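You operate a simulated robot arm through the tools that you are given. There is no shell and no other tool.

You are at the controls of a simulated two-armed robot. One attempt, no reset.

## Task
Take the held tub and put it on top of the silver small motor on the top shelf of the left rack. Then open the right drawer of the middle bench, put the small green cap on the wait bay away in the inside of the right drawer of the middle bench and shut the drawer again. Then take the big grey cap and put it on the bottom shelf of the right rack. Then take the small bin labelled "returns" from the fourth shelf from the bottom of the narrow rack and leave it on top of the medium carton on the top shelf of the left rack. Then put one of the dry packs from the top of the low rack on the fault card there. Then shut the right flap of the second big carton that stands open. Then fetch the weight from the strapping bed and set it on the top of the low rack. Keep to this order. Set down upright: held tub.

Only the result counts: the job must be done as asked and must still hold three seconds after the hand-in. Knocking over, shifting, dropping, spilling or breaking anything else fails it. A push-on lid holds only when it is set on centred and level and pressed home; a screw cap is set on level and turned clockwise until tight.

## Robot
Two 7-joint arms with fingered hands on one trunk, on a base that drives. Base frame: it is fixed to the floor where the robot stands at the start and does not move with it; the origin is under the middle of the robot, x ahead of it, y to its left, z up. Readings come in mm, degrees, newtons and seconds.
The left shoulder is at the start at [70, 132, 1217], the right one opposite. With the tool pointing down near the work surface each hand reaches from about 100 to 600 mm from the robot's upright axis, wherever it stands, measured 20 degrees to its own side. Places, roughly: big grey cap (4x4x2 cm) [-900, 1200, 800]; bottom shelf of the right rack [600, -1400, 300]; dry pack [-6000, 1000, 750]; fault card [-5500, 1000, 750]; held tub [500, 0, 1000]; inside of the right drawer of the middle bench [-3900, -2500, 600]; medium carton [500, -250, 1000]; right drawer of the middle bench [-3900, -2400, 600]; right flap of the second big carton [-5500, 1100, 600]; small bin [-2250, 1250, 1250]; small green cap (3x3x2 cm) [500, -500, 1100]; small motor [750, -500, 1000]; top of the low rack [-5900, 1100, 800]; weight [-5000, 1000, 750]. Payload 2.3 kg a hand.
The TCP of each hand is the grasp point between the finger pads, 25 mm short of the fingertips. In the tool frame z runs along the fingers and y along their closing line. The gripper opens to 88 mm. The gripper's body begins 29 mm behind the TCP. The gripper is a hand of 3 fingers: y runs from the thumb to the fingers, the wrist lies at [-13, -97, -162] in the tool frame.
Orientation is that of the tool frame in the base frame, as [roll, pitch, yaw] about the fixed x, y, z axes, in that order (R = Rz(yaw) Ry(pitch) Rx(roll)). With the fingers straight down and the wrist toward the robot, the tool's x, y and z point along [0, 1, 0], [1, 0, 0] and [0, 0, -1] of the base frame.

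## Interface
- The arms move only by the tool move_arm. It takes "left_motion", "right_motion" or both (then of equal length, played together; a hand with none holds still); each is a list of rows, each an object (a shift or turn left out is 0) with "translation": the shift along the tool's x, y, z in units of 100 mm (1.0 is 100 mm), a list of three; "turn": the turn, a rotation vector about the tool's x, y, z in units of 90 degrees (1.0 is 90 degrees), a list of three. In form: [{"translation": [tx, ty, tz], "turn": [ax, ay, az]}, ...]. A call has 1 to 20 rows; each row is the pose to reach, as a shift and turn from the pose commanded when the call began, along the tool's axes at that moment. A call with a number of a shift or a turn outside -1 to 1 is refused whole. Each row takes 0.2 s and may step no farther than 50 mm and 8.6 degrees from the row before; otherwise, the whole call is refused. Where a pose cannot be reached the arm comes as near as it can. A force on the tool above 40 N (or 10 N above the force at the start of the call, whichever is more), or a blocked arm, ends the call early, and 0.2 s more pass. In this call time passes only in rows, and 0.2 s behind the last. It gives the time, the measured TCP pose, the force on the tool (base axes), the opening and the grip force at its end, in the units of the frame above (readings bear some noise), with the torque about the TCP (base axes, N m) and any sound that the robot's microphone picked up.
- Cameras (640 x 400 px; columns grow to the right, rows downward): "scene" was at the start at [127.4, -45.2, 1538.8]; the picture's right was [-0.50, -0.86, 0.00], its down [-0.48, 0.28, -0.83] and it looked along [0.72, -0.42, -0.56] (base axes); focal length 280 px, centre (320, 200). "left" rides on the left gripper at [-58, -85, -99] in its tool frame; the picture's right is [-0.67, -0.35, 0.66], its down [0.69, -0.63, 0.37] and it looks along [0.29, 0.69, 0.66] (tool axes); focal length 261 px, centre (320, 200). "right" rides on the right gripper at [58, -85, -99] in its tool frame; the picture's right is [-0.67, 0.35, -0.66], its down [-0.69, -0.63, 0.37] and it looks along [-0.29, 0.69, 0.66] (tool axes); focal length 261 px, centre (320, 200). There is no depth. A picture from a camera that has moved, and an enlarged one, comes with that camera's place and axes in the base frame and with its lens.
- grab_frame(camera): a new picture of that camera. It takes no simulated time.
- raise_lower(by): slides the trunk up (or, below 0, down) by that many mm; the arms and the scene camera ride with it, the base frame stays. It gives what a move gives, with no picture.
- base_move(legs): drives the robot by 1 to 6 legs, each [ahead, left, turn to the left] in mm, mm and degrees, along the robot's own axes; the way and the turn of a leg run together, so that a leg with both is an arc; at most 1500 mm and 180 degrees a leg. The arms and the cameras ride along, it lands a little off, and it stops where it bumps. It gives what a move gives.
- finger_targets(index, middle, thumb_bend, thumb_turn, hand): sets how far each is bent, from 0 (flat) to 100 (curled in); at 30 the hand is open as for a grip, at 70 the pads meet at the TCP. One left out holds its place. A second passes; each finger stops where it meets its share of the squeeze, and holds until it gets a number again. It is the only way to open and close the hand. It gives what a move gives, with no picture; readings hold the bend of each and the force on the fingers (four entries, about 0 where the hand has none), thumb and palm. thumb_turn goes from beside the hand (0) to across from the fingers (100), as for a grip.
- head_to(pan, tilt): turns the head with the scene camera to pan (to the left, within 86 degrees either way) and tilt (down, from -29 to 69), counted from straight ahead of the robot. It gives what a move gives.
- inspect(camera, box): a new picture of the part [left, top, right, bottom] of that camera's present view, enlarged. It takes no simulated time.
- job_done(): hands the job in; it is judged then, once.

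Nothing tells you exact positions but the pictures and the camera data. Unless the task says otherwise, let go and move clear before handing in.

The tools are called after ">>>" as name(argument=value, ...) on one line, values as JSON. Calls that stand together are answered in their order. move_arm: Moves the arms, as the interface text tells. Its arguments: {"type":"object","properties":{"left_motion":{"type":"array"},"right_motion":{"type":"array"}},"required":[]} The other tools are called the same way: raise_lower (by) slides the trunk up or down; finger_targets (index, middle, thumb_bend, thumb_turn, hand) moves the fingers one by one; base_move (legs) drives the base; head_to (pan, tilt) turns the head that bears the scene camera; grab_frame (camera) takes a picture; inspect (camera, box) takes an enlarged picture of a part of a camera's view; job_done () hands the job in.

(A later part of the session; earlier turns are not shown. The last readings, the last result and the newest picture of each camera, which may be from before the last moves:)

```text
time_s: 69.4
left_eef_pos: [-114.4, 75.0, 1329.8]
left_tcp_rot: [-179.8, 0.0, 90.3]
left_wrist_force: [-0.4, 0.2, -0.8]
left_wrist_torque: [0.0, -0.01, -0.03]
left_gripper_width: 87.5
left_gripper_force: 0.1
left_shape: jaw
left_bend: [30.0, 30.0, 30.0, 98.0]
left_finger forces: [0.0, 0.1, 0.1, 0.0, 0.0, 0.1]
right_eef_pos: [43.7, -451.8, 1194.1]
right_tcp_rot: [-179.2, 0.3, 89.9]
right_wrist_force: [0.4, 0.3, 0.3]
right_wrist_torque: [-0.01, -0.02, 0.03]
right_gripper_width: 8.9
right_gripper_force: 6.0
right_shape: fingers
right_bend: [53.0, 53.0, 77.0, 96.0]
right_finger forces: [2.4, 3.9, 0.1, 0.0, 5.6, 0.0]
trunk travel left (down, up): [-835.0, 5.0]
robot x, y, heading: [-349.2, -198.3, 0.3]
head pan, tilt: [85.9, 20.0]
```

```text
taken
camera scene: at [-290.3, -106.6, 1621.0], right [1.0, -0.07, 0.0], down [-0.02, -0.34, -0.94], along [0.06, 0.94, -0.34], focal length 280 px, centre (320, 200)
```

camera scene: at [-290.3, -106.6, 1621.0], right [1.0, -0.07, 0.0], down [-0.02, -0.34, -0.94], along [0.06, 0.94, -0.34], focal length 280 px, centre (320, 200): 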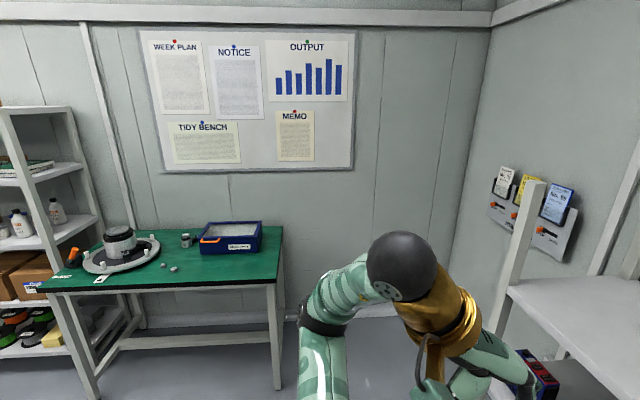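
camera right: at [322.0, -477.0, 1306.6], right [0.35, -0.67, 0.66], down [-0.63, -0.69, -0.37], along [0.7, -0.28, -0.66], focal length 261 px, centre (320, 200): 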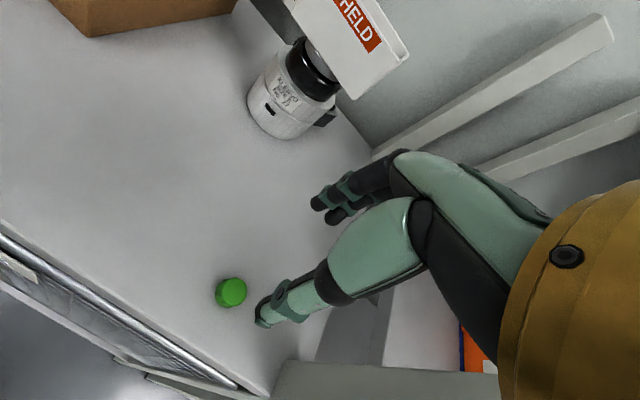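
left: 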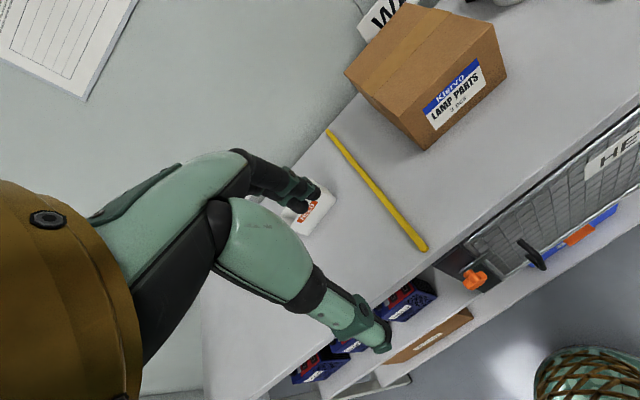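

Green bench with grey caps is on the left wall, racks at its far side; benches stand along the right wall. I turn round to see the rest of the room.

>>> base_move(legs=[[-250, 0, 0], [0, 0, 90], [0, 0, 90]])

>>> head_to(pan=0, tilt=15)

>>> grab_frame(camera="scene")

>>> head_to(pan=50, tilt=20)

>>> grab_frame(camera="scene")

>>> head_to(pan=-50, tilt=20)

>>> grab_frame(camera="scene")

```text
time_s: 78.9
left_eef_pos: [-826.1, -476.6, 1330.7]
left_tcp_rot: [-179.8, 0.1, -89.0]
left_wrist_force: [-0.5, 0.1, 0.9]
left_wrist_torque: [0.01, 0.02, -0.03]
left_gripper_width: 87.7
left_gripper_force: 0.0
left_shape: jaw
left_bend: [30.0, 30.0, 30.0, 98.0]
left_finger forces: [0.0, 0.1, 0.1, 0.0, 0.1, 0.0]
right_eef_pos: [-993.2, 47.7, 1195.2]
right_tcp_rot: [-179.1, 0.3, -89.3]
right_wrist_force: [0.0, -0.5, -0.4]
right_wrist_torque: [0.0, 0.0, 0.05]
right_gripper_width: 8.6
right_gripper_force: 5.3
right_shape: fingers
right_bend: [53.0, 54.0, 77.0, 96.0]
right_finger forces: [2.1, 3.5, 0.0, 0.0, 4.6, 0.0]
trunk travel left (down, up): [-835.0, 5.0]
robot x, y, heading: [-596.3, -200.8, -179.1]
head pan, tilt: [85.9, 20.0]
```

```text
time_s: 80.5
left_eef_pos: [-826.0, -477.6, 1329.4]
left_tcp_rot: [-179.8, 0.0, -88.9]
left_wrist_force: [-0.2, -0.3, -0.1]
left_wrist_torque: [0.02, 0.01, 0.0]
left_gripper_width: 87.6
left_gripper_force: 0.1
left_shape: jaw
left_bend: [30.0, 30.0, 30.0, 98.0]
left_finger forces: [0.0, 0.1, 0.0, 0.1, 0.1, 0.0]
right_eef_pos: [-992.6, 46.2, 1194.7]
right_tcp_rot: [-179.1, 0.3, -89.3]
right_wrist_force: [0.9, 0.3, 0.4]
right_wrist_torque: [0.03, -0.02, 0.03]
right_gripper_width: 8.7
right_gripper_force: 5.6
right_shape: fingers
right_bend: [53.0, 54.0, 77.0, 96.0]
right_finger forces: [2.2, 3.5, 0.1, 0.0, 4.6, 0.1]
trunk travel left (down, up): [-835.0, 5.0]
robot x, y, heading: [-595.6, -200.8, -178.8]
head pan, tilt: [0.0, 15.0]
```

```text
taken
camera scene: at [-740.6, -203.0, 1629.2], right [-0.02, 1.0, 0.0], down [0.26, 0.0, -0.97], along [-0.97, -0.02, -0.26], focal length 280 px, centre (320, 200)
```

scene: 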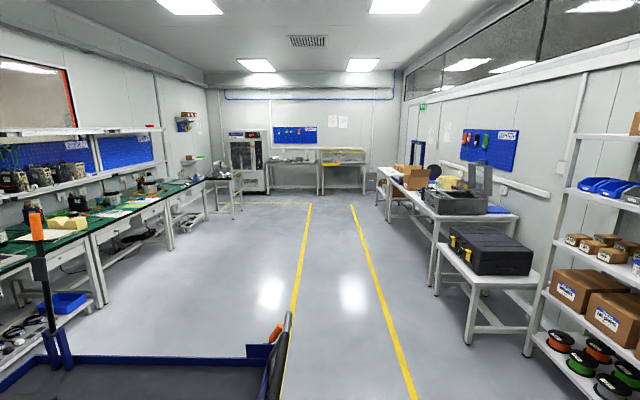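

```text
time_s: 81.7
left_eef_pos: [-826.1, -476.7, 1329.9]
left_tcp_rot: [-179.8, 0.1, -88.9]
left_wrist_force: [-0.9, 0.6, 0.3]
left_wrist_torque: [-0.01, 0.05, 0.0]
left_gripper_width: 87.8
left_gripper_force: 0.1
left_shape: jaw
left_bend: [30.0, 30.0, 30.0, 98.0]
left_finger forces: [0.0, 0.0, 0.0, 0.0, 0.1, 0.0]
right_eef_pos: [-993.1, 46.7, 1192.9]
right_tcp_rot: [-179.2, 0.2, -89.2]
right_wrist_force: [0.2, 0.5, -0.1]
right_wrist_torque: [-0.01, -0.02, -0.01]
right_gripper_width: 8.4
right_gripper_force: 4.9
right_shape: fingers
right_bend: [53.0, 54.0, 77.0, 96.0]
right_finger forces: [2.2, 3.5, 0.1, 0.0, 4.6, 0.0]
trunk travel left (down, up): [-835.0, 5.0]
robot x, y, heading: [-598.6, -198.3, -178.8]
head pan, tilt: [50.0, 20.0]
```

```text
taken
camera scene: at [-706.0, -273.5, 1621.0], right [-0.78, 0.63, 0.0], down [0.22, 0.27, -0.94], along [-0.59, -0.73, -0.34], focal length 280 px, centre (320, 200)
```

scene: 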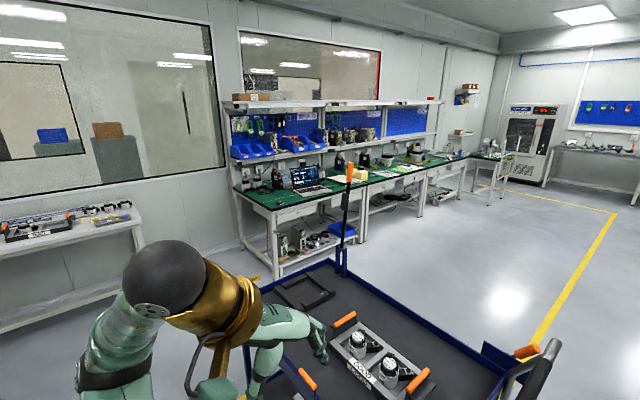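

```text
time_s: 83.5
left_eef_pos: [-827.1, -477.3, 1330.9]
left_tcp_rot: [-179.8, 0.1, -88.9]
left_wrist_force: [-0.1, 0.7, -1.0]
left_wrist_torque: [0.0, -0.01, 0.01]
left_gripper_width: 87.7
left_gripper_force: 0.0
left_shape: jaw
left_bend: [30.0, 30.0, 30.0, 98.0]
left_finger forces: [0.0, 0.0, 0.0, 0.0, 0.1, 0.0]
right_eef_pos: [-994.1, 45.7, 1193.9]
right_tcp_rot: [-179.1, 0.2, -89.3]
right_wrist_force: [-0.1, -1.1, -0.6]
right_wrist_torque: [0.01, -0.04, 0.03]
right_gripper_width: 8.6
right_gripper_force: 5.4
right_shape: fingers
right_bend: [53.0, 54.0, 77.0, 96.0]
right_finger forces: [2.2, 3.5, 0.1, 0.0, 4.7, 0.0]
trunk travel left (down, up): [-835.0, 5.0]
robot x, y, heading: [-597.4, -198.8, -179.3]
head pan, tilt: [-50.0, 20.0]
```

```text
taken
camera scene: at [-708.4, -131.0, 1621.0], right [0.75, 0.66, 0.0], down [0.22, -0.26, -0.94], along [-0.62, 0.71, -0.34], focal length 280 px, centre (320, 200)
```

scene: 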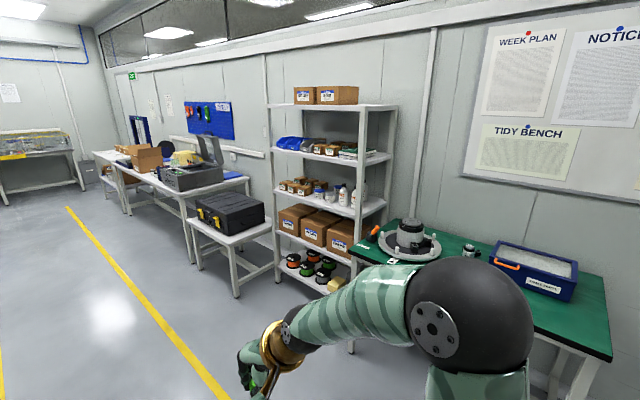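

The aisle between the yellow lines (y≈-480…+320) leads down the room; a blue cart stands left of it. I strafe to y≈+100 and drive down the aisle to x≈-3300, then turn toward the middle bench.

>>> base_move(legs=[[0, -300, -1], [1400, 0, 0], [1300, 0, 0], [0, 0, 90]])

>>> head_to(pan=0, tilt=20)

>>> grab_frame(camera="scene")

>>> head_to(pan=-45, tilt=20)

>>> grab_frame(camera="scene")

```text
time_s: 102.0
left_eef_pos: [-3016.4, -126.2, 1331.4]
left_tcp_rot: [-179.8, 0.0, -0.3]
left_wrist_force: [-0.5, -1.0, 0.7]
left_wrist_torque: [-0.01, -0.01, 0.05]
left_gripper_width: 87.5
left_gripper_force: 0.0
left_shape: jaw
left_bend: [30.0, 30.0, 30.0, 98.0]
left_finger forces: [0.1, 0.0, 0.0, 0.0, 0.0, 0.0]
right_eef_pos: [-3544.4, -280.4, 1193.0]
right_tcp_rot: [-179.1, 0.3, -0.8]
right_wrist_force: [-0.6, -0.3, -0.1]
right_wrist_torque: [0.04, -0.01, 0.02]
right_gripper_width: 8.3
right_gripper_force: 5.0
right_shape: fingers
right_bend: [53.0, 54.0, 77.0, 96.0]
right_finger forces: [2.2, 3.4, 0.0, 0.1, 4.2, 0.0]
trunk travel left (down, up): [-835.0, 5.0]
robot x, y, heading: [-3286.2, 109.9, -90.3]
head pan, tilt: [-50.0, 20.0]
```

```text
time_s: 103.1
left_eef_pos: [-3016.4, -126.2, 1330.1]
left_tcp_rot: [-179.8, 0.0, -0.2]
left_wrist_force: [0.6, -0.1, 0.4]
left_wrist_torque: [0.0, -0.01, -0.04]
left_gripper_width: 87.8
left_gripper_force: 0.1
left_shape: jaw
left_bend: [30.0, 30.0, 30.0, 98.0]
left_finger forces: [0.1, 0.1, 0.0, 0.0, 0.1, 0.0]
right_eef_pos: [-3544.4, -280.4, 1194.1]
right_tcp_rot: [-179.1, 0.3, -0.7]
right_wrist_force: [0.5, -0.8, -0.6]
right_wrist_torque: [0.01, -0.01, 0.01]
right_gripper_width: 8.1
right_gripper_force: 4.8
right_shape: fingers
right_bend: [53.0, 54.0, 77.0, 96.0]
right_finger forces: [2.3, 3.3, 0.0, 0.0, 4.4, 0.0]
trunk travel left (down, up): [-835.0, 5.0]
robot x, y, heading: [-3286.5, 108.6, -90.4]
head pan, tilt: [0.0, 20.0]
```

```text
taken
camera scene: at [-3288.5, -34.9, 1621.0], right [-1.0, 0.01, 0.0], down [0.0, 0.34, -0.94], along [-0.01, -0.94, -0.34], focal length 280 px, centre (320, 200)
```

scene: 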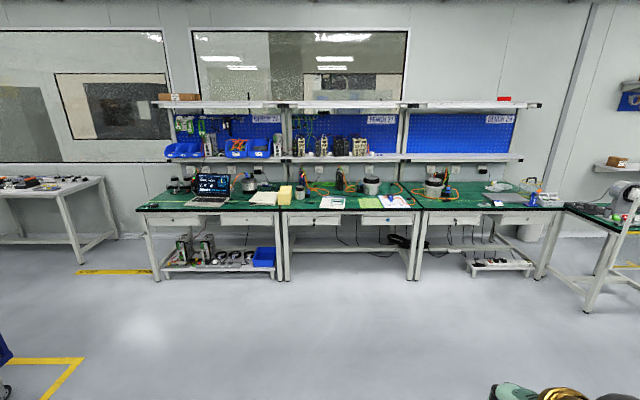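

```text
time_s: 104.3
left_eef_pos: [-3016.0, -127.3, 1330.3]
left_tcp_rot: [-179.8, 0.0, -0.2]
left_wrist_force: [0.5, -0.4, 0.2]
left_wrist_torque: [0.02, -0.02, 0.0]
left_gripper_width: 87.7
left_gripper_force: 0.0
left_shape: jaw
left_bend: [30.0, 30.0, 30.0, 98.0]
left_finger forces: [0.0, 0.0, 0.0, 0.1, 0.0, 0.1]
right_eef_pos: [-3543.9, -281.3, 1193.4]
right_tcp_rot: [-179.1, 0.3, -0.7]
right_wrist_force: [-0.3, 0.0, -0.2]
right_wrist_torque: [0.02, -0.02, -0.02]
right_gripper_width: 8.5
right_gripper_force: 4.9
right_shape: fingers
right_bend: [53.0, 54.0, 77.0, 96.0]
right_finger forces: [2.2, 3.3, 0.0, 0.1, 4.2, 0.0]
trunk travel left (down, up): [-835.0, 5.0]
robot x, y, heading: [-3285.9, 108.7, -90.9]
head pan, tilt: [-45.0, 20.0]
```

```text
taken
camera scene: at [-3353.8, -7.2, 1621.0], right [-0.7, 0.71, 0.0], down [0.24, 0.24, -0.94], along [-0.67, -0.66, -0.34], focal length 280 px, centre (320, 200)
```

scene: 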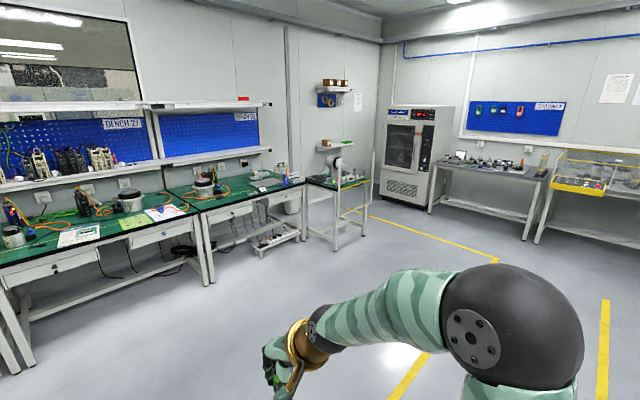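

The three benches stand side by side; the middle one spans x≈-3000…-4200, front at y≈-2290. I drive to face its right drawer.

>>> base_move(legs=[[1250, -560, 0]])

>>> head_to(pan=0, tilt=35)

>>> grab_frame(camera="scene")

```text
time_s: 111.1
left_eef_pos: [-3575.9, -1374.8, 1331.3]
left_tcp_rot: [-179.8, 0.0, 0.1]
left_wrist_force: [0.2, -0.3, 0.2]
left_wrist_torque: [0.03, -0.03, 0.03]
left_gripper_width: 87.6
left_gripper_force: 0.1
left_shape: jaw
left_bend: [30.0, 30.0, 30.0, 98.0]
left_finger forces: [0.0, 0.0, 0.0, 0.1, 0.0, 0.0]
right_eef_pos: [-4102.0, -1531.4, 1194.5]
right_tcp_rot: [-179.1, 0.3, -0.4]
right_wrist_force: [-0.3, -0.2, -0.1]
right_wrist_torque: [0.0, 0.01, 0.04]
right_gripper_width: 8.0
right_gripper_force: 5.3
right_shape: fingers
right_bend: [53.0, 54.0, 77.0, 96.0]
right_finger forces: [2.2, 3.3, 0.0, 0.1, 4.4, 0.1]
trunk travel left (down, up): [-835.0, 5.0]
robot x, y, heading: [-3850.2, -1140.4, -90.1]
head pan, tilt: [-45.0, 20.0]
```

```text
time_s: 112.2
left_eef_pos: [-3575.8, -1375.5, 1330.1]
left_tcp_rot: [-179.9, 0.1, 0.1]
left_wrist_force: [-0.3, -0.4, -0.5]
left_wrist_torque: [-0.02, -0.01, -0.03]
left_gripper_width: 87.7
left_gripper_force: 0.2
left_shape: jaw
left_bend: [30.0, 30.0, 30.0, 98.0]
left_finger forces: [0.0, 0.1, 0.1, 0.0, 0.1, 0.0]
right_eef_pos: [-4103.5, -1531.6, 1194.5]
right_tcp_rot: [-179.1, 0.3, -0.4]
right_wrist_force: [0.4, -0.5, -0.1]
right_wrist_torque: [-0.01, 0.02, -0.02]
right_gripper_width: 8.3
right_gripper_force: 5.2
right_shape: fingers
right_bend: [53.0, 54.0, 77.0, 96.0]
right_finger forces: [2.2, 3.4, 0.0, 0.0, 4.4, 0.0]
trunk travel left (down, up): [-835.0, 5.0]
robot x, y, heading: [-3846.0, -1139.0, -89.8]
head pan, tilt: [0.0, 35.0]
```

```text
taken
camera scene: at [-3848.4, -1280.2, 1597.2], right [-1.0, 0.0, 0.0], down [0.0, 0.57, -0.82], along [0.0, -0.82, -0.57], focal length 280 px, centre (320, 200)
```

scene: 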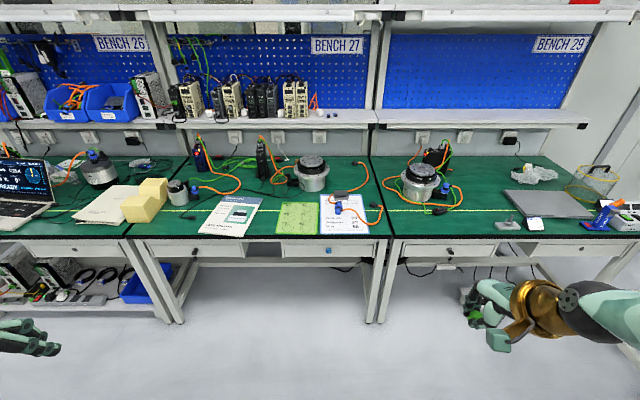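

>>> inspect(camera="scene", box=[240, 180, 420, 330])

```text
2.67 times, centred on (330, 255) of scene
camera zoom: at [-3848.4, -1280.2, 1597.2], right [-1.0, 0.0, 0.0], down [0.0, 0.57, -0.82], along [0.0, -0.82, -0.57], focal length 747 px, centre (293, 53)
```

zoom: 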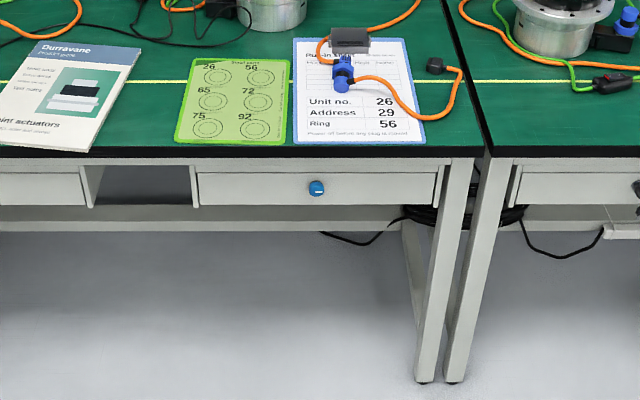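

The right drawer of the middle bench (BENCH 27) has a blue knob at about (-3890,-2215,645). I'll use the left hand for it: first bring the left hand forward and turn its fingers to point ahead.

>>> move_arm(left_motion=[{"translation": [-0.15, 0.25, 0.2]}, {"translation": [-0.3, 0.5, 0.4]}, {"translation": [-0.45, 0.75, 0.6]}, {"translation": [-0.6, 1.0, 0.8]}])

>>> move_arm(left_motion=[{"translation": [0, 0.1, 0.05], "turn": [-0.09, 0, 0]}, {"translation": [0, 0.2, 0.1], "turn": [-0.18, 0, 0]}, {"translation": [-0.05, 0.3, 0.15], "turn": [-0.27, 0, 0]}, {"translation": [-0.1, 0.4, 0.2], "turn": [-0.36, 0, 0]}, {"translation": [-0.15, 0.5, 0.3], "turn": [-0.45, 0, 0]}, {"translation": [-0.2, 0.6, 0.4], "turn": [-0.54, 0, 0]}, {"translation": [-0.25, 0.7, 0.5], "turn": [-0.63, 0, 0]}, {"translation": [-0.3, 0.8, 0.6], "turn": [-0.72, 0, 0]}, {"translation": [-0.35, 0.9, 0.7], "turn": [-0.81, 0, 0]}, {"translation": [-0.4, 0.95, 0.78], "turn": [-0.9, 0, 0]}, {"translation": [-0.45, 0.95, 0.78], "turn": [-0.95, 0, 0]}, {"translation": [-0.45, 0.95, 0.78], "turn": [-1.0, 0, 0]}])

```text
time_s: 113.2
left_eef_pos: [-3636.0, -1476.0, 1249.7]
left_tcp_rot: [-179.9, 0.0, 0.1]
left_wrist_force: [0.0, 0.0, 0.4]
left_wrist_torque: [-0.02, 0.01, 0.0]
left_gripper_width: 87.8
left_gripper_force: 0.0
left_shape: jaw
left_bend: [30.0, 30.0, 30.0, 98.0]
left_finger forces: [0.0, 0.0, 0.1, 0.0, 0.1, 0.0]
right_eef_pos: [-4102.8, -1532.7, 1194.0]
right_tcp_rot: [-179.0, 0.4, -0.4]
right_wrist_force: [-0.4, -0.7, 0.2]
right_wrist_torque: [-0.01, 0.03, -0.03]
right_gripper_width: 8.3
right_gripper_force: 5.0
right_shape: fingers
right_bend: [53.0, 54.0, 77.0, 96.0]
right_finger forces: [2.2, 3.3, 0.0, 0.1, 4.4, 0.0]
trunk travel left (down, up): [-835.0, 5.0]
robot x, y, heading: [-3848.0, -1141.2, -90.1]
head pan, tilt: [0.0, 35.0]
```

```text
time_s: 115.8
left_eef_pos: [-3679.2, -1569.9, 1172.6]
left_tcp_rot: [90.0, 0.0, -0.1]
left_wrist_force: [0.4, 0.1, 0.3]
left_wrist_torque: [0.03, 0.02, -0.01]
left_gripper_width: 87.8
left_gripper_force: 0.0
left_shape: jaw
left_bend: [30.0, 30.0, 30.0, 98.0]
left_finger forces: [0.1, 0.0, 0.1, 0.0, 0.0, 0.0]
left hand out of reach, approached as far as the arm can: row 2, 3, 4, 5, 6, 7
right_eef_pos: [-4101.2, -1532.5, 1193.9]
right_tcp_rot: [-179.1, 0.3, -0.3]
right_wrist_force: [-0.3, 0.2, 0.2]
right_wrist_torque: [0.0, 0.02, 0.01]
right_gripper_width: 6.9
right_gripper_force: 4.3
right_shape: fingers
right_bend: [54.0, 54.0, 78.0, 96.0]
right_finger forces: [1.7, 3.2, 0.0, 0.0, 4.1, 0.0]
trunk travel left (down, up): [-835.0, 5.0]
robot x, y, heading: [-3849.9, -1139.8, -90.0]
head pan, tilt: [0.0, 35.0]
```

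The left hand now points ahead with the thumb below. The right grip reading crept a little, so I check the cap.

>>> inspect(camera="right", box=[260, 170, 360, 270])

>>> grab_frame(camera="left")

```text
4.00 times, centred on (310, 220) of right
camera zoom: at [-4043.0, -1448.0, 1295.9], right [-0.67, -0.35, 0.65], down [-0.68, 0.64, -0.35], along [-0.29, -0.68, -0.67], focal length 1043 px, centre (360, 120)
```

zoom: 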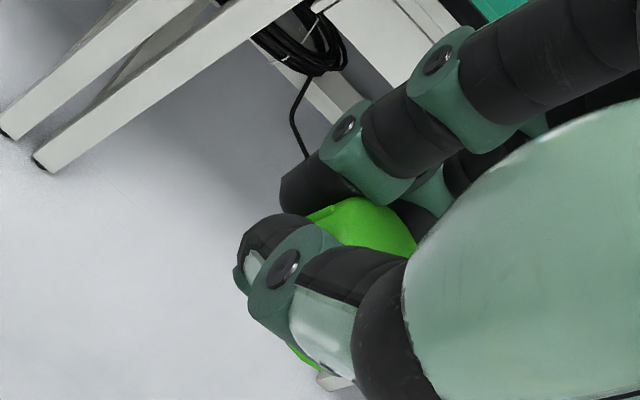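

```text
taken
camera left: at [-3738.8, -1470.6, 1086.7], right [-0.67, -0.66, -0.35], down [0.69, -0.36, -0.63], along [0.29, -0.66, 0.69], focal length 261 px, centre (320, 200)
```

left: 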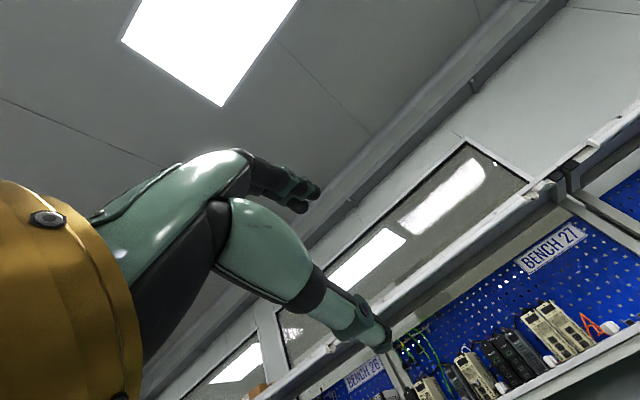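

The cap is slowly creeping out of the fingertip grip, so I'll set it down on a free spot of the bench top near the drawer first and re-grasp it later. I lower the trunk and approach the bench.

>>> raise_lower(by=-320)

>>> base_move(legs=[[600, 0, 0]])

>>> head_to(pan=-25, tilt=35)

>>> grab_frame(camera="scene")

>>> grab_frame(camera="right")

```text
time_s: 119.0
left_eef_pos: [-3680.8, -1570.3, 851.8]
left_tcp_rot: [90.2, 0.0, 0.2]
left_wrist_force: [-0.4, 0.9, -0.3]
left_wrist_torque: [0.01, 0.01, 0.01]
left_gripper_width: 87.8
left_gripper_force: 0.1
left_shape: jaw
left_bend: [30.0, 30.0, 30.0, 98.0]
left_finger forces: [0.0, 0.0, 0.0, 0.0, 0.0, 0.0]
right_eef_pos: [-4102.2, -1531.9, 874.2]
right_tcp_rot: [-179.0, 0.3, -0.4]
right_wrist_force: [0.4, 1.1, 0.9]
right_wrist_torque: [-0.02, -0.01, 0.0]
right_gripper_width: 6.8
right_gripper_force: 4.1
right_shape: fingers
right_bend: [54.0, 54.0, 78.0, 96.0]
right_finger forces: [1.6, 3.2, 0.0, 0.0, 4.2, 0.0]
trunk travel left (down, up): [-515.0, 325.0]
robot x, y, heading: [-3849.0, -1143.7, -90.1]
head pan, tilt: [0.0, 35.0]
```

```text
time_s: 122.4
left_eef_pos: [-3677.5, -2170.9, 850.7]
left_tcp_rot: [90.2, 0.0, 0.3]
left_wrist_force: [0.0, 0.5, 0.6]
left_wrist_torque: [-0.01, 0.0, 0.02]
left_gripper_width: 87.8
left_gripper_force: 0.1
left_shape: jaw
left_bend: [30.0, 30.0, 30.0, 98.0]
left_finger forces: [0.0, 0.0, 0.0, 0.1, 0.1, 0.1]
right_eef_pos: [-4100.4, -2133.9, 874.3]
right_tcp_rot: [-179.0, 0.3, -0.3]
right_wrist_force: [0.2, -1.0, 0.1]
right_wrist_torque: [-0.01, -0.01, 0.0]
right_gripper_width: 6.8
right_gripper_force: 4.5
right_shape: fingers
right_bend: [54.0, 54.0, 78.0, 96.0]
right_finger forces: [1.6, 3.1, 0.0, 0.0, 4.1, 0.0]
trunk travel left (down, up): [-515.0, 325.0]
robot x, y, heading: [-3847.9, -1745.6, -90.2]
head pan, tilt: [0.0, 35.0]
```

```text
time_s: 123.3
left_eef_pos: [-3677.2, -2170.4, 853.0]
left_tcp_rot: [90.2, 0.0, 0.3]
left_wrist_force: [-0.3, 0.2, -0.1]
left_wrist_torque: [-0.02, 0.01, -0.01]
left_gripper_width: 87.7
left_gripper_force: 0.1
left_shape: jaw
left_bend: [30.0, 30.0, 30.0, 98.0]
left_finger forces: [0.0, 0.0, 0.0, 0.0, 0.0, 0.0]
right_eef_pos: [-4100.1, -2134.5, 875.1]
right_tcp_rot: [-179.1, 0.2, -0.3]
right_wrist_force: [1.0, 1.0, -0.8]
right_wrist_torque: [0.01, -0.01, -0.01]
right_gripper_width: 6.6
right_gripper_force: 4.4
right_shape: fingers
right_bend: [54.0, 54.0, 78.0, 96.0]
right_finger forces: [1.6, 3.1, 0.1, 0.0, 4.1, 0.0]
trunk travel left (down, up): [-515.0, 325.0]
robot x, y, heading: [-3848.0, -1744.0, -89.7]
head pan, tilt: [-25.0, 35.0]
```

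```text
taken
camera scene: at [-3884.5, -1873.3, 1277.2], right [-0.91, 0.42, 0.0], down [0.24, 0.52, -0.82], along [-0.34, -0.74, -0.57], focal length 280 px, centre (320, 200)
```

scene: 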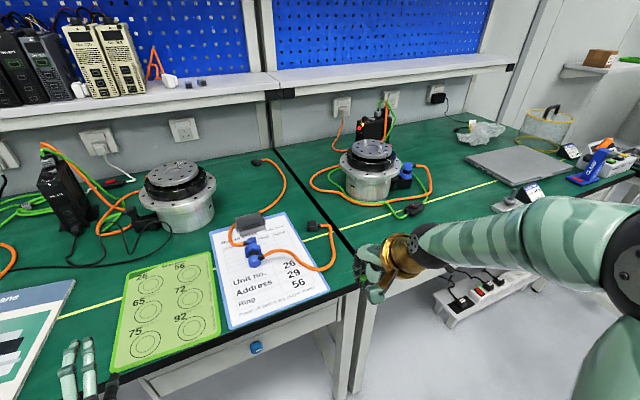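

```text
taken
camera right: at [-4041.8, -2049.6, 975.8], right [-0.67, -0.36, 0.65], down [-0.69, 0.64, -0.35], along [-0.29, -0.68, -0.67], focal length 261 px, centre (320, 200)
```

right: 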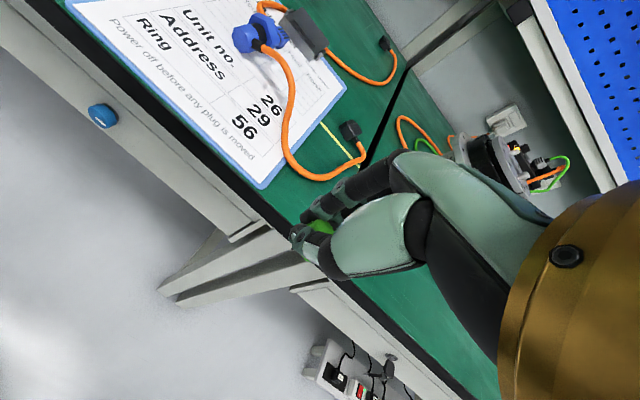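

The free green area of the right bench's front left (around (-4300,-2280)) is a safe spot to set the cap down. I strafe right 200 mm.

>>> base_move(legs=[[0, -200, 0]])

>>> move_arm(right_motion=[{"translation": [0, 0.3, 0]}, {"translation": [0, 0.6, 0]}, {"translation": [0, 1.0, 0]}])

>>> grab_frame(camera="scene")

>>> grab_frame(camera="right")

```text
time_s: 124.9
left_eef_pos: [-3879.8, -2170.7, 850.6]
left_tcp_rot: [90.2, 0.0, 0.2]
left_wrist_force: [-1.2, -0.3, 1.2]
left_wrist_torque: [-0.01, -0.02, 0.03]
left_gripper_width: 87.8
left_gripper_force: 0.1
left_shape: jaw
left_bend: [30.0, 30.0, 30.0, 98.0]
left_finger forces: [0.0, 0.1, 0.1, 0.0, 0.0, 0.0]
right_eef_pos: [-4301.4, -2133.7, 874.5]
right_tcp_rot: [-179.1, 0.3, -0.3]
right_wrist_force: [0.1, -1.2, 0.4]
right_wrist_torque: [-0.02, 0.0, 0.0]
right_gripper_width: 6.7
right_gripper_force: 4.4
right_shape: fingers
right_bend: [54.0, 54.0, 78.0, 96.0]
right_finger forces: [1.7, 3.3, 0.0, 0.0, 4.1, 0.0]
trunk travel left (down, up): [-515.0, 325.0]
robot x, y, heading: [-4050.4, -1747.8, -89.9]
head pan, tilt: [-25.0, 35.0]
```

```text
time_s: 125.7
left_eef_pos: [-3880.2, -2172.3, 851.0]
left_tcp_rot: [90.4, 0.0, 0.2]
left_wrist_force: [0.2, 0.3, -0.2]
left_wrist_torque: [-0.05, -0.03, 0.0]
left_gripper_width: 87.9
left_gripper_force: 0.0
left_shape: jaw
left_bend: [30.0, 30.0, 30.0, 98.0]
left_finger forces: [0.0, 0.0, 0.0, 0.0, 0.1, 0.1]
right_eef_pos: [-4303.1, -2235.0, 870.1]
right_tcp_rot: [-179.0, 0.3, -0.3]
right_wrist_force: [0.7, -0.4, 0.3]
right_wrist_torque: [0.05, 0.02, -0.01]
right_gripper_width: 6.4
right_gripper_force: 4.5
right_shape: fingers
right_bend: [54.0, 54.0, 78.0, 96.0]
right_finger forces: [1.6, 3.2, 0.1, 0.1, 4.0, 0.0]
trunk travel left (down, up): [-515.0, 325.0]
robot x, y, heading: [-4045.9, -1748.3, -90.0]
head pan, tilt: [-25.0, 35.0]
```

```text
taken
camera scene: at [-4085.1, -1875.1, 1276.9], right [-0.91, 0.42, 0.0], down [0.24, 0.52, -0.82], along [-0.35, -0.74, -0.57], focal length 280 px, centre (320, 200)
```

scene: 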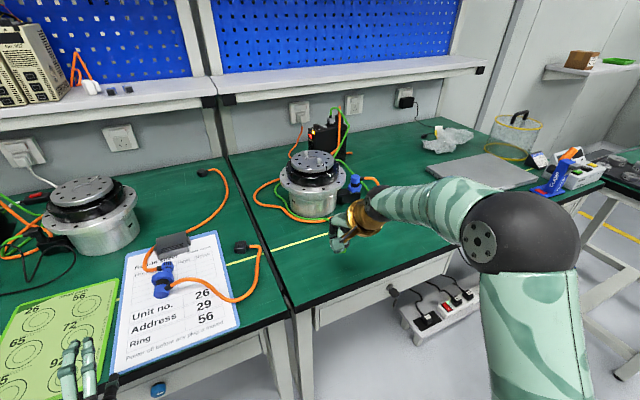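

```text
taken
camera right: at [-4244.1, -2151.0, 972.2], right [-0.67, -0.36, 0.65], down [-0.68, 0.64, -0.35], along [-0.29, -0.68, -0.67], focal length 261 px, centre (320, 200)
```

right: 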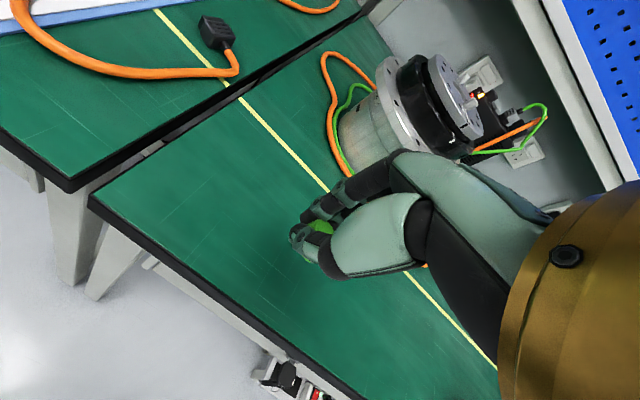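

The free area is below the hand. I move 45 mm further in and lower carefully.

>>> move_arm(right_motion=[{"translation": [0, 0.2, 0.1]}, {"translation": [0, 0.45, 0.3]}, {"translation": [0, 0.45, 0.6]}, {"translation": [0, 0.45, 0.8]}])

>>> grab_frame(camera="right")

>>> inspect(camera="scene", box=[280, 170, 440, 290])

```text
time_s: 126.7
left_eef_pos: [-3879.4, -2170.5, 851.5]
left_tcp_rot: [90.2, 0.0, 0.0]
left_wrist_force: [-0.8, 0.1, -0.4]
left_wrist_torque: [0.02, -0.02, -0.01]
left_gripper_width: 87.7
left_gripper_force: 0.0
left_shape: jaw
left_bend: [30.0, 30.0, 30.0, 98.0]
left_finger forces: [0.1, 0.0, 0.1, 0.0, 0.0, 0.0]
right_eef_pos: [-4303.5, -2277.8, 791.7]
right_tcp_rot: [-179.0, 0.3, -0.3]
right_wrist_force: [0.0, -0.8, -0.2]
right_wrist_torque: [-0.01, -0.01, 0.01]
right_gripper_width: 6.3
right_gripper_force: 3.8
right_shape: fingers
right_bend: [54.0, 54.0, 78.0, 96.0]
right_finger forces: [1.4, 3.1, 0.0, 0.0, 3.8, 0.1]
trunk travel left (down, up): [-515.0, 325.0]
robot x, y, heading: [-4047.5, -1746.7, -89.8]
head pan, tilt: [-25.0, 35.0]
```

```text
taken
camera right: at [-4245.1, -2193.5, 892.9], right [-0.67, -0.35, 0.65], down [-0.68, 0.64, -0.35], along [-0.29, -0.68, -0.67], focal length 261 px, centre (320, 200)
```

right: 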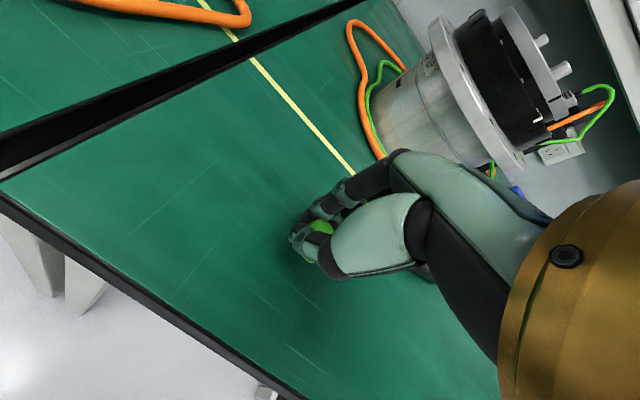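

```text
3.33 times, centred on (360, 230) of scene
camera zoom: at [-4085.3, -1873.9, 1277.1], right [-0.91, 0.42, 0.0], down [0.24, 0.52, -0.82], along [-0.35, -0.74, -0.57], focal length 934 px, centre (187, 100)
```

zoom: 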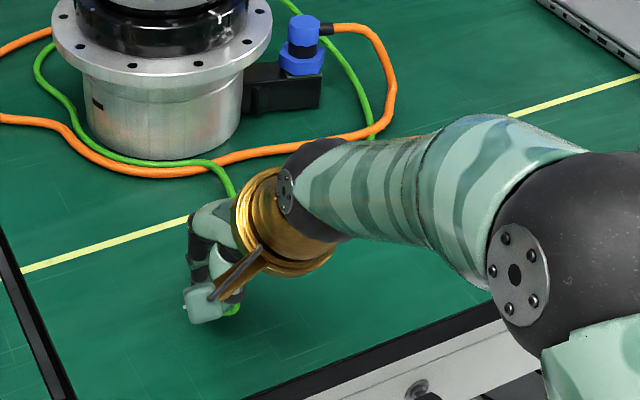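

>>> move_arm(right_motion=[{"translation": [0, 0, 0.04]}, {"translation": [0, 0, 0.08]}])

>>> move_arm(right_motion=[{"translation": [0, 0, 0.03]}, {"translation": [0, 0, 0.06]}])

>>> inspect(camera="right", box=[240, 170, 360, 290])

```text
time_s: 127.3
left_eef_pos: [-3879.3, -2172.5, 851.7]
left_tcp_rot: [90.1, 0.0, 0.0]
left_wrist_force: [-0.4, -0.3, 0.3]
left_wrist_torque: [0.0, -0.02, 0.01]
left_gripper_width: 87.5
left_gripper_force: 0.0
left_shape: jaw
left_bend: [30.0, 30.0, 30.0, 98.0]
left_finger forces: [0.0, 0.1, 0.0, 0.0, 0.0, 0.0]
right_eef_pos: [-4302.9, -2276.0, 782.8]
right_tcp_rot: [-179.1, 0.3, -0.3]
right_wrist_force: [0.0, -0.1, 0.1]
right_wrist_torque: [0.0, 0.02, -0.03]
right_gripper_width: 6.3
right_gripper_force: 4.6
right_shape: fingers
right_bend: [54.0, 54.0, 78.0, 96.0]
right_finger forces: [1.5, 3.2, 0.0, 0.0, 3.9, 0.0]
trunk travel left (down, up): [-515.0, 325.0]
robot x, y, heading: [-4049.6, -1744.2, -89.9]
head pan, tilt: [-25.0, 35.0]
```

```text
time_s: 127.9
left_eef_pos: [-3880.5, -2169.9, 852.2]
left_tcp_rot: [90.1, 0.0, 0.1]
left_wrist_force: [-0.7, -0.3, -0.2]
left_wrist_torque: [-0.03, 0.02, -0.01]
left_gripper_width: 87.8
left_gripper_force: 0.0
left_shape: jaw
left_bend: [30.0, 30.0, 30.0, 98.0]
left_finger forces: [0.0, 0.0, 0.0, 0.0, 0.0, 0.0]
right_eef_pos: [-4303.8, -2277.4, 780.4]
right_tcp_rot: [-179.4, 0.4, -0.4]
right_wrist_force: [-2.4, -3.0, 6.8]
right_wrist_torque: [-0.24, 0.09, 0.0]
right_gripper_width: 5.7
right_gripper_force: 7.9
right_shape: fingers
right_bend: [55.0, 53.0, 78.0, 96.0]
right_finger forces: [1.6, 10.7, 0.1, 0.1, 3.7, 0.1]
trunk travel left (down, up): [-515.0, 325.0]
robot x, y, heading: [-4050.1, -1743.1, -90.0]
head pan, tilt: [-25.0, 35.0]
```

```text
3.33 times, centred on (300, 230) of right
camera zoom: at [-4243.9, -2192.3, 880.7], right [-0.67, -0.35, 0.66], down [-0.68, 0.64, -0.35], along [-0.29, -0.69, -0.67], focal length 869 px, centre (387, 100)
```

zoom: 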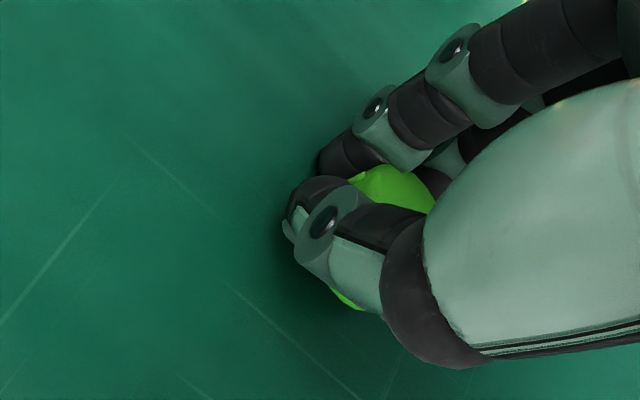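

Contact with the bench. I open the hand slowly to set the cap down.

>>> finger_targets(hand="right", index=48, middle=48, thumb_bend=70)

>>> finger_targets(hand="right", index=40, middle=40, thumb_bend=50)

>>> inspect(camera="right", box=[200, 130, 400, 330])

```text
time_s: 128.9
left_eef_pos: [-3879.3, -2169.9, 851.9]
left_tcp_rot: [90.1, 0.0, 0.2]
left_wrist_force: [0.1, 1.0, -0.4]
left_wrist_torque: [-0.02, -0.04, -0.01]
left_gripper_width: 87.5
left_gripper_force: 0.1
left_shape: jaw
left_bend: [30.0, 30.0, 30.0, 98.0]
left_finger forces: [0.0, 0.0, 0.0, 0.0, 0.1, 0.0]
right_eef_pos: [-4303.1, -2275.7, 778.9]
right_tcp_rot: [-179.1, 0.3, -0.5]
right_wrist_force: [-3.6, 1.8, 6.3]
right_wrist_torque: [-0.12, 0.13, -0.07]
right_gripper_width: 22.0
right_gripper_force: 3.5
right_shape: fingers
right_bend: [48.0, 50.0, 70.0, 97.0]
right_finger forces: [0.0, 6.5, 0.0, 0.0, 0.0, 0.0]
trunk travel left (down, up): [-515.0, 325.0]
robot x, y, heading: [-4042.1, -1742.3, -89.9]
head pan, tilt: [-25.0, 35.0]
```

```text
time_s: 129.9
left_eef_pos: [-3878.1, -2169.9, 851.7]
left_tcp_rot: [90.1, 0.0, 0.2]
left_wrist_force: [0.0, 0.2, 0.3]
left_wrist_torque: [-0.01, -0.01, 0.0]
left_gripper_width: 87.8
left_gripper_force: 0.0
left_shape: jaw
left_bend: [30.0, 30.0, 30.0, 98.0]
left_finger forces: [0.0, 0.0, 0.1, 0.1, 0.1, 0.0]
right_eef_pos: [-4302.7, -2277.0, 778.8]
right_tcp_rot: [-179.2, 0.3, -0.2]
right_wrist_force: [-0.9, 2.0, 3.6]
right_wrist_torque: [-0.08, 0.02, -0.01]
right_gripper_width: 52.1
right_gripper_force: 1.9
right_shape: fingers
right_bend: [40.0, 43.0, 50.0, 97.0]
right_finger forces: [0.0, 3.9, 0.0, 0.0, 0.1, 0.0]
trunk travel left (down, up): [-515.0, 325.0]
robot x, y, heading: [-4050.6, -1744.5, -90.2]
head pan, tilt: [-25.0, 35.0]
```

```text
2.00 times, centred on (300, 230) of right
camera zoom: at [-4243.6, -2191.8, 879.9], right [-0.67, -0.35, 0.65], down [-0.68, 0.64, -0.35], along [-0.29, -0.68, -0.67], focal length 521 px, centre (360, 140)
```

zoom: 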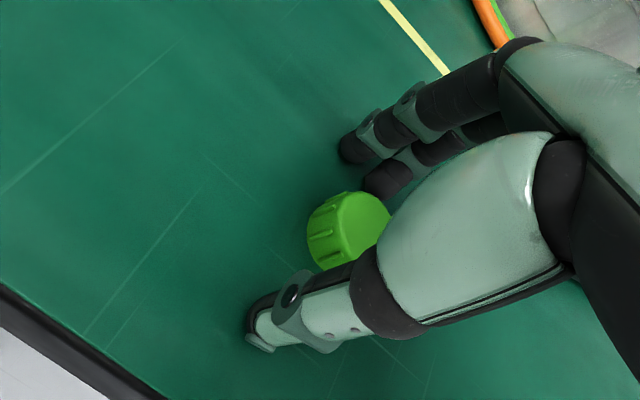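

The cap stands on the bench. I lift the right hand clear and lower the left hand toward knob height.

>>> move_arm(right_motion=[{"translation": [0, 0, -0.2]}, {"translation": [0, 0, -0.45]}, {"translation": [0, 0, -0.7]}, {"translation": [0, 0, -1.0]}], left_motion=[{"translation": [0, -0.25, 0]}, {"translation": [0, -0.5, 0]}, {"translation": [0, -0.75, 0]}, {"translation": [0, -1.0, 0]}])

>>> move_arm(right_motion=[{"translation": [0, -0.25, -0.25]}, {"translation": [0, -0.5, -0.5]}, {"translation": [0, -0.75, -0.7]}, {"translation": [0, -1.0, -0.9]}])

>>> raise_lower(by=-108)

>>> head_to(pan=15, tilt=45)

>>> grab_frame(camera="scene")

>>> grab_frame(camera="left")

>>> grab_frame(camera="right")

```text
time_s: 130.9
left_eef_pos: [-3880.3, -2172.2, 752.5]
left_tcp_rot: [90.2, 0.0, 0.0]
left_wrist_force: [0.2, 0.1, -0.2]
left_wrist_torque: [0.01, -0.03, 0.0]
left_gripper_width: 87.7
left_gripper_force: 0.0
left_shape: jaw
left_bend: [30.0, 30.0, 30.0, 98.0]
left_finger forces: [0.1, 0.0, 0.1, 0.0, 0.1, 0.0]
right_eef_pos: [-4299.5, -2280.0, 878.0]
right_tcp_rot: [-179.1, 0.3, -0.4]
right_wrist_force: [-0.5, -0.4, -0.1]
right_wrist_torque: [0.0, -0.02, 0.02]
right_gripper_width: 52.5
right_gripper_force: 0.1
right_shape: fingers
right_bend: [40.0, 40.0, 50.0, 97.0]
right_finger forces: [0.0, 0.0, 0.1, 0.1, 0.0, 0.0]
trunk travel left (down, up): [-515.0, 325.0]
robot x, y, heading: [-4049.6, -1743.4, -90.1]
head pan, tilt: [-25.0, 35.0]
```

```text
time_s: 131.9
left_eef_pos: [-3878.6, -2171.3, 751.9]
left_tcp_rot: [90.0, 0.0, 0.1]
left_wrist_force: [0.4, -0.5, -0.4]
left_wrist_torque: [-0.01, 0.01, 0.01]
left_gripper_width: 87.6
left_gripper_force: 0.0
left_shape: jaw
left_bend: [30.0, 30.0, 30.0, 98.0]
left_finger forces: [0.0, 0.0, 0.0, 0.0, 0.0, 0.0]
right_eef_pos: [-4301.8, -2179.2, 970.6]
right_tcp_rot: [-179.2, 0.3, -0.3]
right_wrist_force: [0.1, 0.1, -0.1]
right_wrist_torque: [0.01, -0.04, 0.0]
right_gripper_width: 52.2
right_gripper_force: 0.1
right_shape: fingers
right_bend: [40.0, 40.0, 50.0, 97.0]
right_finger forces: [0.1, 0.0, 0.1, 0.1, 0.0, 0.1]
trunk travel left (down, up): [-515.0, 325.0]
robot x, y, heading: [-4044.7, -1740.4, -90.0]
head pan, tilt: [-25.0, 35.0]
```

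```text
time_s: 133.3
left_eef_pos: [-3879.4, -2171.0, 644.4]
left_tcp_rot: [90.2, 0.0, 0.1]
left_wrist_force: [0.5, -0.1, 0.0]
left_wrist_torque: [0.0, -0.02, -0.03]
left_gripper_width: 87.6
left_gripper_force: 0.2
left_shape: jaw
left_bend: [30.0, 30.0, 30.0, 98.0]
left_finger forces: [0.0, 0.1, 0.0, 0.0, 0.0, 0.0]
right_eef_pos: [-4302.6, -2180.5, 862.4]
right_tcp_rot: [-179.1, 0.3, -0.3]
right_wrist_force: [-1.3, 0.2, 0.7]
right_wrist_torque: [-0.02, -0.02, -0.01]
right_gripper_width: 52.1
right_gripper_force: 0.0
right_shape: fingers
right_bend: [40.0, 40.0, 50.0, 97.0]
right_finger forces: [0.0, 0.0, 0.1, 0.0, 0.0, 0.0]
trunk travel left (down, up): [-407.0, 433.0]
robot x, y, heading: [-4046.1, -1742.3, -90.3]
head pan, tilt: [-25.0, 35.0]
```

```text
time_s: 134.4
left_eef_pos: [-3879.7, -2170.8, 643.7]
left_tcp_rot: [90.1, 0.0, 0.1]
left_wrist_force: [0.1, -0.3, 1.1]
left_wrist_torque: [0.01, 0.02, 0.01]
left_gripper_width: 87.7
left_gripper_force: 0.0
left_shape: jaw
left_bend: [30.0, 30.0, 30.0, 98.0]
left_finger forces: [0.0, 0.0, 0.0, 0.0, 0.0, 0.0]
right_eef_pos: [-4300.7, -2180.1, 861.5]
right_tcp_rot: [-179.2, 0.3, -0.3]
right_wrist_force: [-1.0, 0.7, -0.2]
right_wrist_torque: [-0.01, 0.04, 0.0]
right_gripper_width: 52.5
right_gripper_force: 0.1
right_shape: fingers
right_bend: [40.0, 40.0, 50.0, 97.0]
right_finger forces: [0.0, 0.1, 0.0, 0.0, 0.1, 0.1]
trunk travel left (down, up): [-407.0, 433.0]
robot x, y, heading: [-4048.8, -1743.0, -89.9]
head pan, tilt: [15.0, 45.0]
```

```text
taken
camera scene: at [-4027.0, -1872.0, 1154.4], right [-0.97, -0.26, 0.0], down [-0.18, 0.68, -0.71], along [0.18, -0.68, -0.71], focal length 280 px, centre (320, 200)
```

scene: 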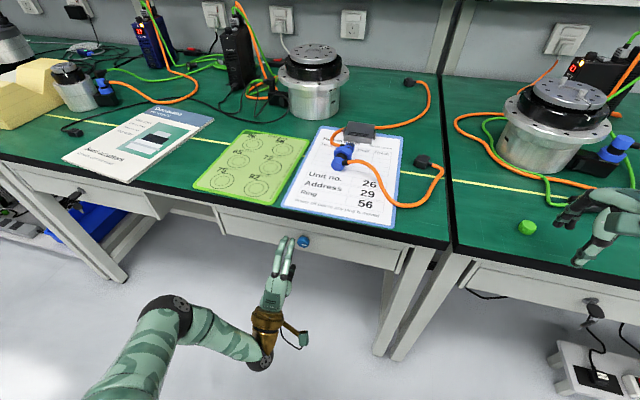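

```text
taken
camera left: at [-3938.6, -2072.0, 558.8], right [-0.67, -0.66, -0.35], down [0.69, -0.36, -0.63], along [0.29, -0.66, 0.69], focal length 261 px, centre (320, 200)
```

left: 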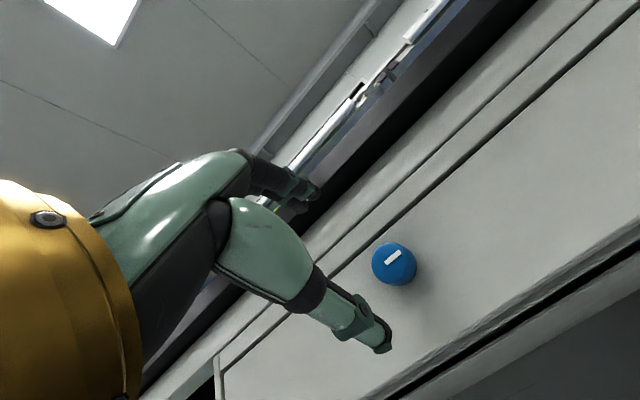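

```text
taken
camera right: at [-4242.8, -2096.2, 963.2], right [-0.67, -0.35, 0.65], down [-0.68, 0.64, -0.35], along [-0.29, -0.68, -0.67], focal length 261 px, centre (320, 200)
```

right: 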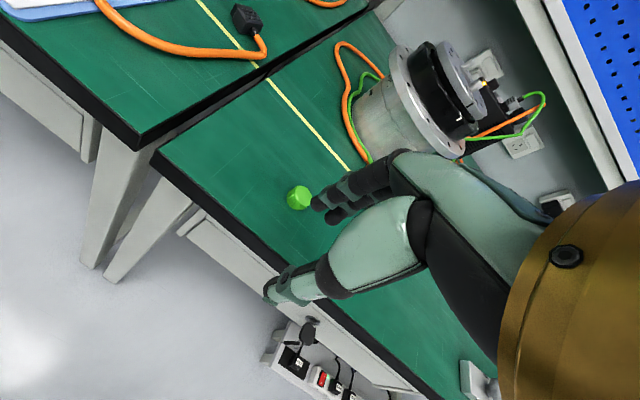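

I zoom in on the knob from the head camera to judge its depth.

>>> inspect(camera="scene", box=[260, 210, 340, 280])

>>> inspect(camera="left", box=[300, 200, 460, 340])

```text
5.71 times, centred on (300, 245) of scene
camera zoom: at [-4027.0, -1872.0, 1154.4], right [-0.97, -0.26, 0.0], down [-0.18, 0.68, -0.71], along [0.18, -0.68, -0.71], focal length 1601 px, centre (434, -57)
```

zoom: 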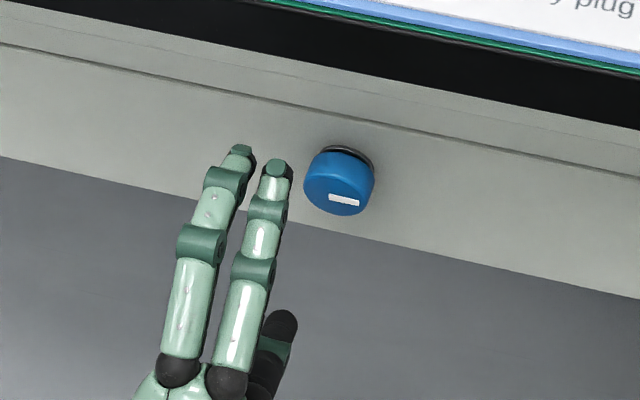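

```text
2.86 times, centred on (380, 270) of left
camera zoom: at [-3938.6, -2072.0, 558.8], right [-0.67, -0.66, -0.35], down [0.69, -0.36, -0.63], along [0.29, -0.66, 0.69], focal length 745 px, centre (149, 0)
```

zoom: 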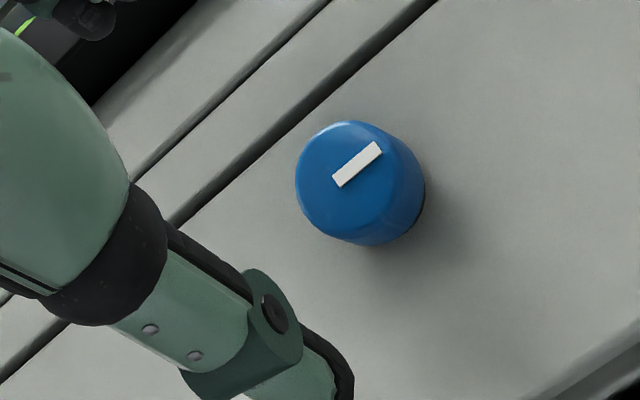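

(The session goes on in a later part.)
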